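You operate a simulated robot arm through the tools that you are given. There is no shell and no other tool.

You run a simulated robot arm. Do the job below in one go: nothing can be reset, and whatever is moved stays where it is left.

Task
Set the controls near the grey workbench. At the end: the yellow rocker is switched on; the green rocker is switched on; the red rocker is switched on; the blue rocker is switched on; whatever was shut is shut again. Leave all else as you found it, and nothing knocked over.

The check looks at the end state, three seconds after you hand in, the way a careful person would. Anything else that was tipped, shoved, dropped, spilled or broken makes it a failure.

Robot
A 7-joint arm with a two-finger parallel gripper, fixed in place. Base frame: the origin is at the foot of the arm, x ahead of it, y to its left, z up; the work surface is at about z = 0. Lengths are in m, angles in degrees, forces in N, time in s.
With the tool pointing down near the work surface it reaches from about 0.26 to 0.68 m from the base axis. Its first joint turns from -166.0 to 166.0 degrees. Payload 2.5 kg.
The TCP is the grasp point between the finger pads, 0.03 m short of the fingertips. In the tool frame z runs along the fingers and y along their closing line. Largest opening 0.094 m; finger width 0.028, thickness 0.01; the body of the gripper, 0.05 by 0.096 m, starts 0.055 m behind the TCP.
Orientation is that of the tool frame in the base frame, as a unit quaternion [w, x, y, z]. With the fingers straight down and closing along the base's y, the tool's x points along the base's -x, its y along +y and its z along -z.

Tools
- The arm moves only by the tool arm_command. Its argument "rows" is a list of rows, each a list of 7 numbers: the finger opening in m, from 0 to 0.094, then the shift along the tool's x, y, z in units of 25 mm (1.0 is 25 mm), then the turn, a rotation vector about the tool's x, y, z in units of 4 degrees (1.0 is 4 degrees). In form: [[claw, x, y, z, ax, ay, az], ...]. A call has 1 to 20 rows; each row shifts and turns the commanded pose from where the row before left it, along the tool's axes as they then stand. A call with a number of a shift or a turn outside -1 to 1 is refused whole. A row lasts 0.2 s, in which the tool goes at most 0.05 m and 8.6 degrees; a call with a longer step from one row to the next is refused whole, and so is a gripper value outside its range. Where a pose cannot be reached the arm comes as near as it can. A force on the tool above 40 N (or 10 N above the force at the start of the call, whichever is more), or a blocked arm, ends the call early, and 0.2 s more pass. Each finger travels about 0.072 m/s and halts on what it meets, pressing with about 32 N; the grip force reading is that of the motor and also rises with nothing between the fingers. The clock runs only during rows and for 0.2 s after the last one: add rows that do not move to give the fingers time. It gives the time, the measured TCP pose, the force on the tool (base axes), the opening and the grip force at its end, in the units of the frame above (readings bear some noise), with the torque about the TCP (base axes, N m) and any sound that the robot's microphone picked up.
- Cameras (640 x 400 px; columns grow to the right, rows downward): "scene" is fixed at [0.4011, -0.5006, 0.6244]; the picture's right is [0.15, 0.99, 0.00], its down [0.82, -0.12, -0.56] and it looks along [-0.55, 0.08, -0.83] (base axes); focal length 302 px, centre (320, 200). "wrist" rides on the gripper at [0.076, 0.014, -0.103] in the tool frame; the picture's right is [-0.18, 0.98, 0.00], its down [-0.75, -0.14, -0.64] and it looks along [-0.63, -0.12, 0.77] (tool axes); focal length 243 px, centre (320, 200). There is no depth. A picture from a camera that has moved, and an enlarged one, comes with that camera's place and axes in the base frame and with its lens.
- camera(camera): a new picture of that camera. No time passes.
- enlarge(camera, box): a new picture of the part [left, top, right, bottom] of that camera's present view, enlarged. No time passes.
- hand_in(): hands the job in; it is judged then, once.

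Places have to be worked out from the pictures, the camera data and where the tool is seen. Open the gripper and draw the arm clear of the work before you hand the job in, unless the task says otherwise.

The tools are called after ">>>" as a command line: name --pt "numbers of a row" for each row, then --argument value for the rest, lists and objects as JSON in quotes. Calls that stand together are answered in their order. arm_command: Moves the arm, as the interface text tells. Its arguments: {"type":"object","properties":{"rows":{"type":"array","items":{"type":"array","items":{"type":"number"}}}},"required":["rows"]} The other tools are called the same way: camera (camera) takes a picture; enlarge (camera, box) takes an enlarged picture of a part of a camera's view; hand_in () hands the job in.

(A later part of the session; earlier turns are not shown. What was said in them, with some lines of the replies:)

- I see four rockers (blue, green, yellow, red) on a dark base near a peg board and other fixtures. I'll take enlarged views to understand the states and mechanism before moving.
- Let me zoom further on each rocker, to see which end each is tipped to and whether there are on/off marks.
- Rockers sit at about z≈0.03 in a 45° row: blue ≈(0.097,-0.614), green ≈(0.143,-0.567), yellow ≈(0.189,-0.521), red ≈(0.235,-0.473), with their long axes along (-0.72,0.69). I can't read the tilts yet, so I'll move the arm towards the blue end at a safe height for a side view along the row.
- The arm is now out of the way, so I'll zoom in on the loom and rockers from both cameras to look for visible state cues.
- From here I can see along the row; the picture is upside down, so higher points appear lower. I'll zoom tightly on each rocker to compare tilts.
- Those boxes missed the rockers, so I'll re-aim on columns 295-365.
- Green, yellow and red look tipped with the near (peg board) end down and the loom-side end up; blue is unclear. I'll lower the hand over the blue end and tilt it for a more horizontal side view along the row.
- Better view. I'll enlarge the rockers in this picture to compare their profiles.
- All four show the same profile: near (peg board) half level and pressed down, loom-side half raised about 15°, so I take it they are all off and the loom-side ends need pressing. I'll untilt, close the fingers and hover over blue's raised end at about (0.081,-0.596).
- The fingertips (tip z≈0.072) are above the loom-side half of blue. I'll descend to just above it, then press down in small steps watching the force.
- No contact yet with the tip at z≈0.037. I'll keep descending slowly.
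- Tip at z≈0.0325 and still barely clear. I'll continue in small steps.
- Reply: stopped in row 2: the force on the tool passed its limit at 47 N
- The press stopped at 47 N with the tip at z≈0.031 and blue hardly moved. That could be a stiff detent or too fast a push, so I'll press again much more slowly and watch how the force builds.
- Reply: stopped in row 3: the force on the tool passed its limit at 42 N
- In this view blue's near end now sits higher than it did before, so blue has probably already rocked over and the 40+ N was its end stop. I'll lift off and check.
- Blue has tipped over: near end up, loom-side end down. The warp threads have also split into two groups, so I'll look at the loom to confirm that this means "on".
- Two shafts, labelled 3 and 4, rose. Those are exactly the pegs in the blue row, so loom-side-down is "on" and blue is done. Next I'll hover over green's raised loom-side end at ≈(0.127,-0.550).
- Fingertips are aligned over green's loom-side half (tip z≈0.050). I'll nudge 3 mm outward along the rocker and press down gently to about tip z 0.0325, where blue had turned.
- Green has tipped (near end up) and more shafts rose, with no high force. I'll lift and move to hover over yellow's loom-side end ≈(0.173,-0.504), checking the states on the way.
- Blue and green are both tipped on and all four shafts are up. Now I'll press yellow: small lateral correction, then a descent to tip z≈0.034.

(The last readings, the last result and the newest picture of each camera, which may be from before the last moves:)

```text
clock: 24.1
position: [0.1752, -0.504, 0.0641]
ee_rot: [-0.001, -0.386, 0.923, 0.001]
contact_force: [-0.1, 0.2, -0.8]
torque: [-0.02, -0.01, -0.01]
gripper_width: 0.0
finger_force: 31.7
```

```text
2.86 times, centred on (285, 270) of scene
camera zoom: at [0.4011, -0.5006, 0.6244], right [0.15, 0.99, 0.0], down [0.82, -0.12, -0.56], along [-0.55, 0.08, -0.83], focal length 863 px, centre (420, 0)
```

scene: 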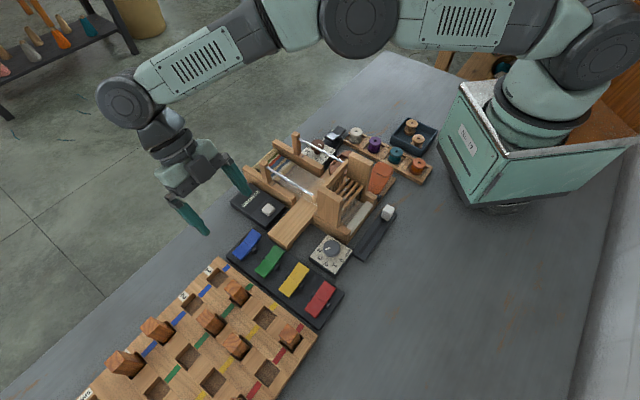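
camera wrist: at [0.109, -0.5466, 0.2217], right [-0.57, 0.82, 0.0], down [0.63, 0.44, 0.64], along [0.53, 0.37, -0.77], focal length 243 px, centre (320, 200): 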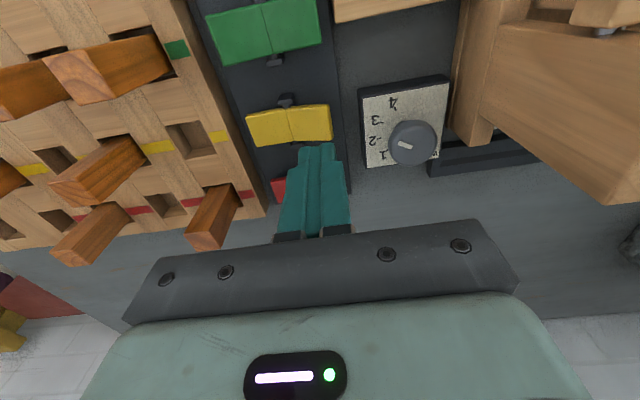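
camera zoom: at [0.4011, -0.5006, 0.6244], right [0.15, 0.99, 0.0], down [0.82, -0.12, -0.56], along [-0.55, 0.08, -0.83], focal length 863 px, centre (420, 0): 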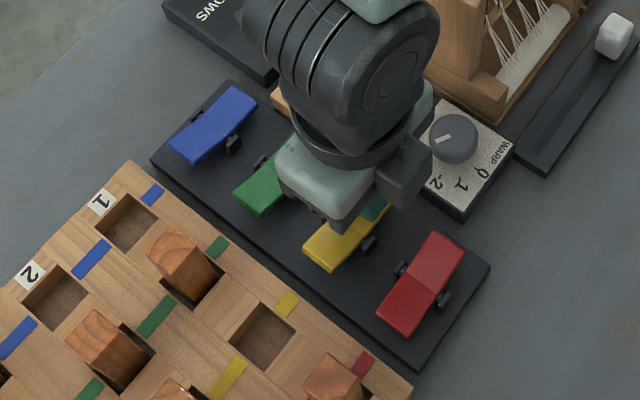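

Yellow has tipped too, near end up and with no force. I'll lift, move over red's loom-side end ≈(0.219,-0.457), and verify yellow.

>>> arm_command --pt "0 0 0 -0.6 0 0 0" --pt "0 0 0 -0.8 0 0 0" --pt "0 0 0 -0.8 0 0 0" --pt "0 -0.645 0.02 0 0 0 0" --pt "0 -0.645 0.02 0 0 0 0" --pt "0 -0.645 0.02 0 0 0 0" --pt "0 -0.645 0 0 0 0 0" --pt "0 0 0 0 0 0 0"

>>> enlarge --camera "scene" --box '[210, 200, 360, 340]'

>>> camera --camera "wrist"

```text
clock: 25.9
position: [0.2173, -0.4567, 0.1205]
ee_rot: [0.0, -0.386, 0.923, 0.001]
contact_force: [0.6, -1.0, 0.7]
torque: [-0.01, 0.03, -0.05]
gripper_width: 0.0
finger_force: 32.1
```

```text
2.86 times, centred on (285, 270) of scene
camera zoom: at [0.4011, -0.5006, 0.6244], right [0.15, 0.99, 0.0], down [0.82, -0.12, -0.56], along [-0.55, 0.08, -0.83], focal length 863 px, centre (420, 0)
```

zoom: 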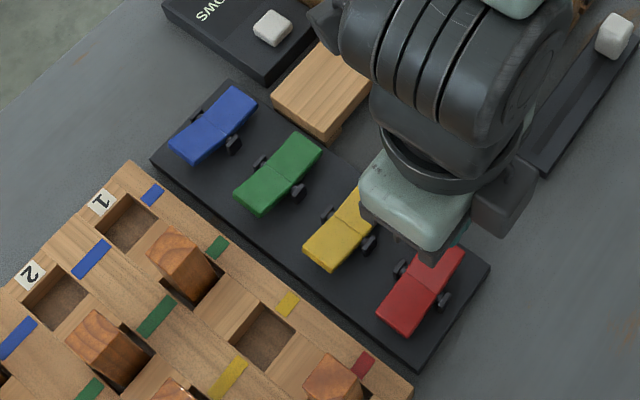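

```text
taken
camera wrist: at [0.1554, -0.5015, 0.2227], right [-0.57, 0.82, 0.0], down [0.63, 0.44, 0.64], along [0.53, 0.37, -0.77], focal length 243 px, centre (320, 200)
```

wrist: 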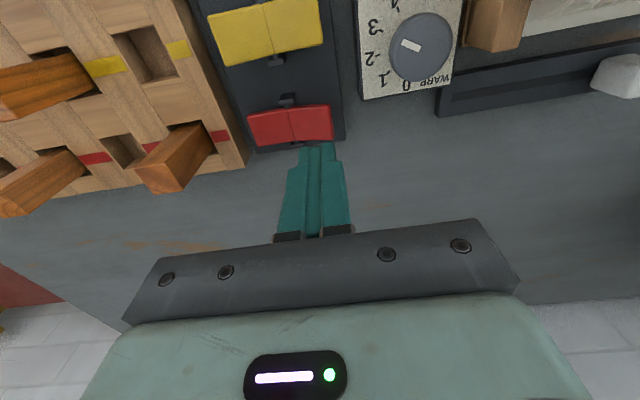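

Blue, green and yellow are now all on. I'll press red the same way.

>>> arm_command --pt "0 -0.04 -0.06 0.6 0 0 0" --pt "0 0 0 0.6 0 0 0" --pt "0 0 0 0.4 0 0 0" --pt "0 0 0 0.2 0 0 0" --pt "0 0 0 0.12 0 0 0" --pt "0 0 0 0.12 0 0 0" --pt "0 0 0 0.11 0 0 0" --pt "0 0 0 0.1 0 0 0" --pt "0 0 0 0 0 0 0"

>>> enlarge --camera "wrist" --box '[200, 60, 380, 230]'

>>> enlarge --camera "scene" --box '[210, 200, 360, 340]'

```text
clock: 27.9
position: [0.2197, -0.4573, 0.0642]
ee_rot: [-0.001, -0.386, 0.922, 0.002]
contact_force: [-0.6, -0.1, 0.3]
torque: [-0.01, 0.02, -0.03]
gripper_width: 0.0
finger_force: 32.2
```

```text
2.35 times, centred on (290, 145) of wrist
camera zoom: at [0.1576, -0.5019, 0.166], right [-0.57, 0.82, 0.0], down [0.63, 0.44, 0.64], along [0.53, 0.37, -0.77], focal length 571 px, centre (391, 329)
```

zoom: 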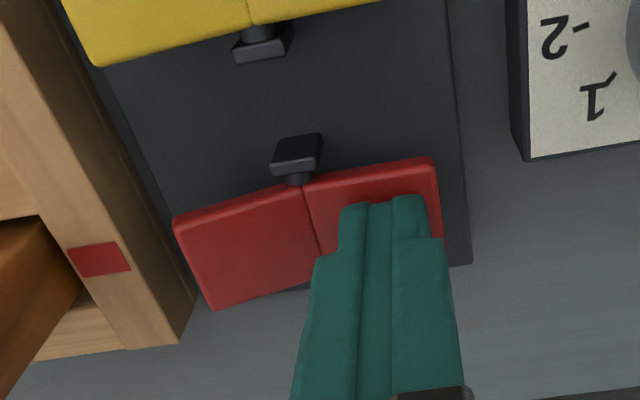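

```text
2.86 times, centred on (285, 270) of scene
camera zoom: at [0.4011, -0.5006, 0.6244], right [0.15, 0.99, 0.0], down [0.82, -0.12, -0.56], along [-0.55, 0.08, -0.83], focal length 863 px, centre (420, 0)
```

zoom: 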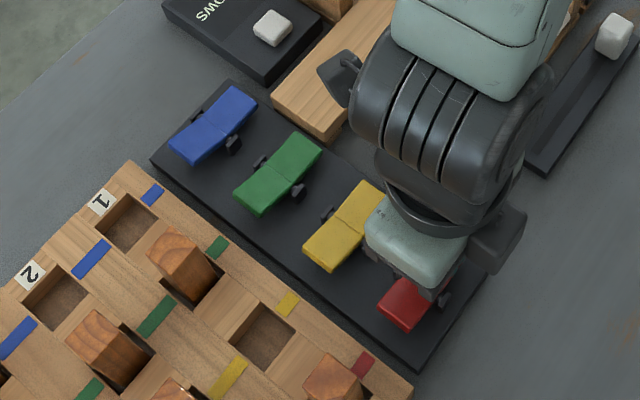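

Red has tipped as well. I'll lift straight up, draw the arm away along +e1 clear of everything, open the gripper, and then inspect the final state.

>>> arm_command --pt "0 0 0 -0.6 0 0 0" --pt "0 0 0 -0.9 0 0 0" --pt "0 0 0 -0.9 0 0 0" --pt "0 0 0 -0.9 0 0 0" --pt "0 0 0 -0.9 0 0 0" --pt "0 0 0 -0.9 0 0 0" --pt "0 0 0 -0.9 0 0 0" --pt "0 0 0 -0.9 0 0 0" --pt "0 0 0 -0.9 0 0 0" --pt "0 0 0 -0.9 0 0 0" --pt "0 -0.9 0 0 0 0 0" --pt "0 -0.9 0 0 0 0 0" --pt "0 -0.9 0 0 0 0 0" --pt "0 -0.9 0 0 0 0 0" --pt "0.094 -0.9 0 0 0 0 0" --pt "0.094 -0.9 0 0 0 0 0" --pt "0.094 -0.9 0 0 0 0 0" --pt "0.094 0 0 0 0 0 0" --pt "0.094 0 0 0 0 0 0"

>>> camera --camera "scene"

>>> enlarge --camera "scene" --box '[220, 220, 350, 330]'

>>> camera --camera "wrist"

```text
clock: 31.9
position: [0.3303, -0.3457, 0.2806]
ee_rot: [0.0, -0.386, 0.922, 0.002]
contact_force: [0.0, -0.8, -0.2]
torque: [0.01, 0.0, -0.03]
gripper_width: 0.0944
finger_force: 0.1
```

```text
taken
```

scene: 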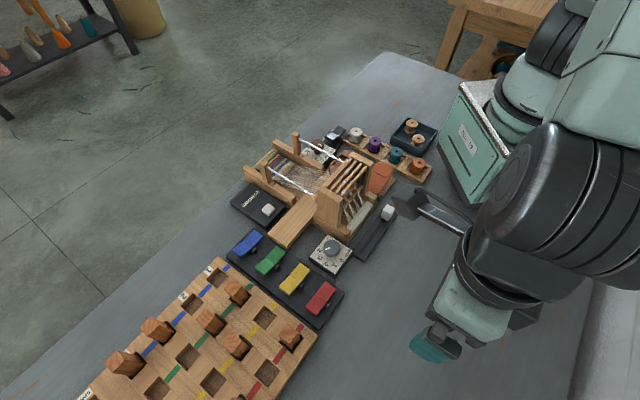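

```text
3.64 times, centred on (285, 275) of scene
camera zoom: at [0.4011, -0.5006, 0.6244], right [0.15, 0.99, 0.0], down [0.82, -0.12, -0.56], along [-0.55, 0.08, -0.83], focal length 1099 px, centre (447, -73)
```

zoom: 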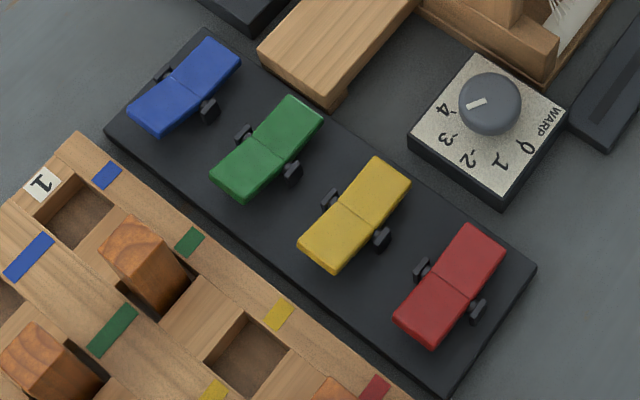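

```text
taken
camera wrist: at [0.2685, -0.3897, 0.3829], right [-0.57, 0.82, 0.0], down [0.63, 0.44, 0.64], along [0.53, 0.37, -0.77], focal length 243 px, centre (320, 200)
```

wrist: 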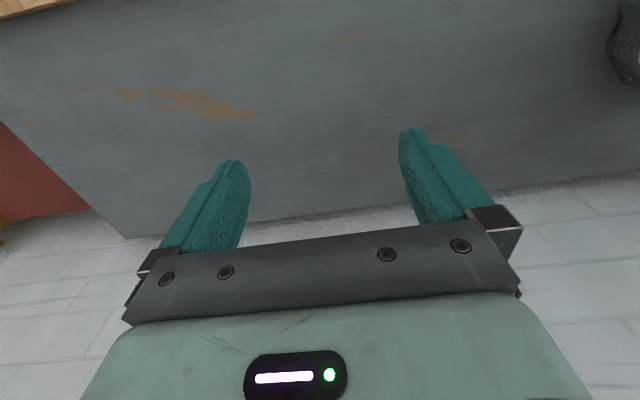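

All four look tipped to on, and the surroundings seem unchanged. I'll compare at the same zooms as my first pictures to be sure each one is fully over.

>>> enlarge --camera "scene" --box '[220, 220, 290, 290]'

>>> enlarge --camera "scene" --box '[270, 250, 350, 330]'

>>> enlarge --camera "scene" --box '[220, 120, 460, 270]'

>>> enlarge --camera "scene" --box '[60, 240, 360, 400]'

```text
5.71 times, centred on (255, 255) of scene
camera zoom: at [0.4011, -0.5006, 0.6244], right [0.15, 0.99, 0.0], down [0.82, -0.12, -0.56], along [-0.55, 0.08, -0.83], focal length 1726 px, centre (691, -114)
```

zoom: 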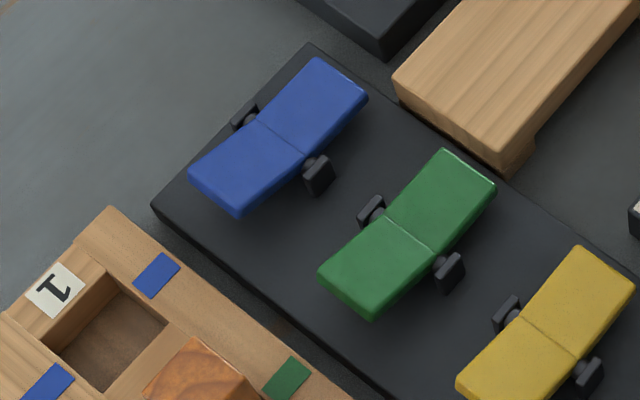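

```text
5.00 times, centred on (310, 290) of scene
camera zoom: at [0.4011, -0.5006, 0.6244], right [0.15, 0.99, 0.0], down [0.82, -0.12, -0.56], along [-0.55, 0.08, -0.83], focal length 1511 px, centre (370, -250)
```

zoom: 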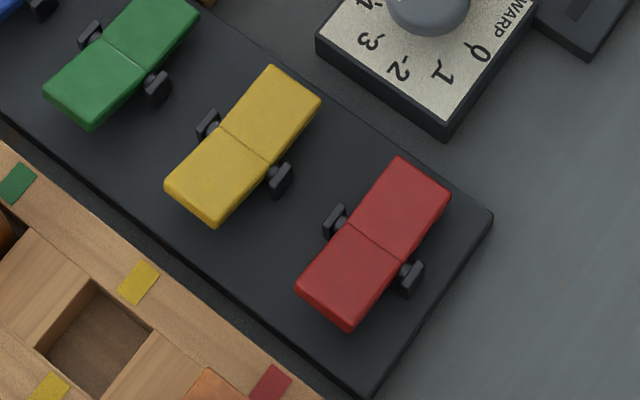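

```text
2.67 times, centred on (340, 195) of scene
camera zoom: at [0.4011, -0.5006, 0.6244], right [0.15, 0.99, 0.0], down [0.82, -0.12, -0.56], along [-0.55, 0.08, -0.83], focal length 806 px, centre (267, 213)
```

zoom: 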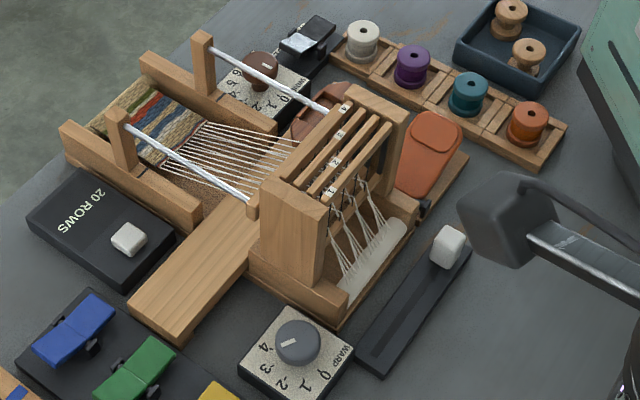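

```text
2.13 times, centred on (210, 320) of scene
camera zoom: at [0.4011, -0.5006, 0.6244], right [0.15, 0.99, 0.0], down [0.82, -0.12, -0.56], along [-0.55, 0.08, -0.83], focal length 644 px, centre (555, -56)
```

zoom: 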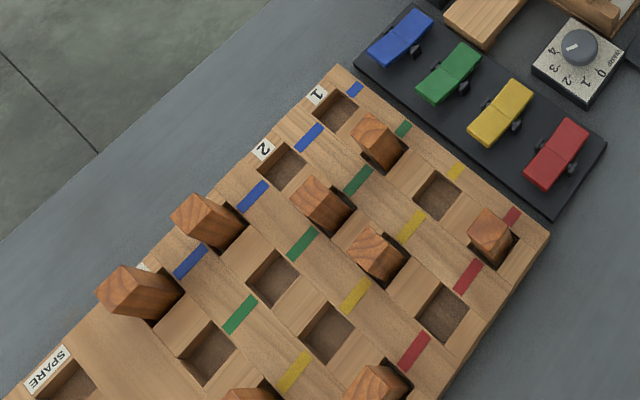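

All four rockers show the same shift: near ends up about 11–13 mm and loom-side ends down. The pegs, dials, slider, spools and loom frame are unmoved, and nothing was opened. The gripper is open and the arm is clear, so I'm handing in.

>>> hand_in

```text
The job is handed in.
```

I switched on all four rockers (blue, green, yellow and red), and the job is handed in.

- **How I know "on":** The rockers carry no markings. Pressing blue's loom-side end raised loom shafts 3 and 4, which are the two pegs set in the blue row of the board. I took loom-side down as on and set the other three the same way.
- **Final check:** The last pictures show all four fully tipped over.
- **Loom:** All four shafts are now raised and the warp threads have shifted, as a result of the rockers being on.
- **Blue press:** I pressed blue against its end stop twice before seeing it had already tipped. The force reached 47 N and then 42 N, and there is no visible damage.
- **Everything else:** In the last pictures the pegs, dials, slider, spools and loom frame are where they were. I opened nothing, so there was nothing to shut again. The gripper is open and the arm is clear of the work.
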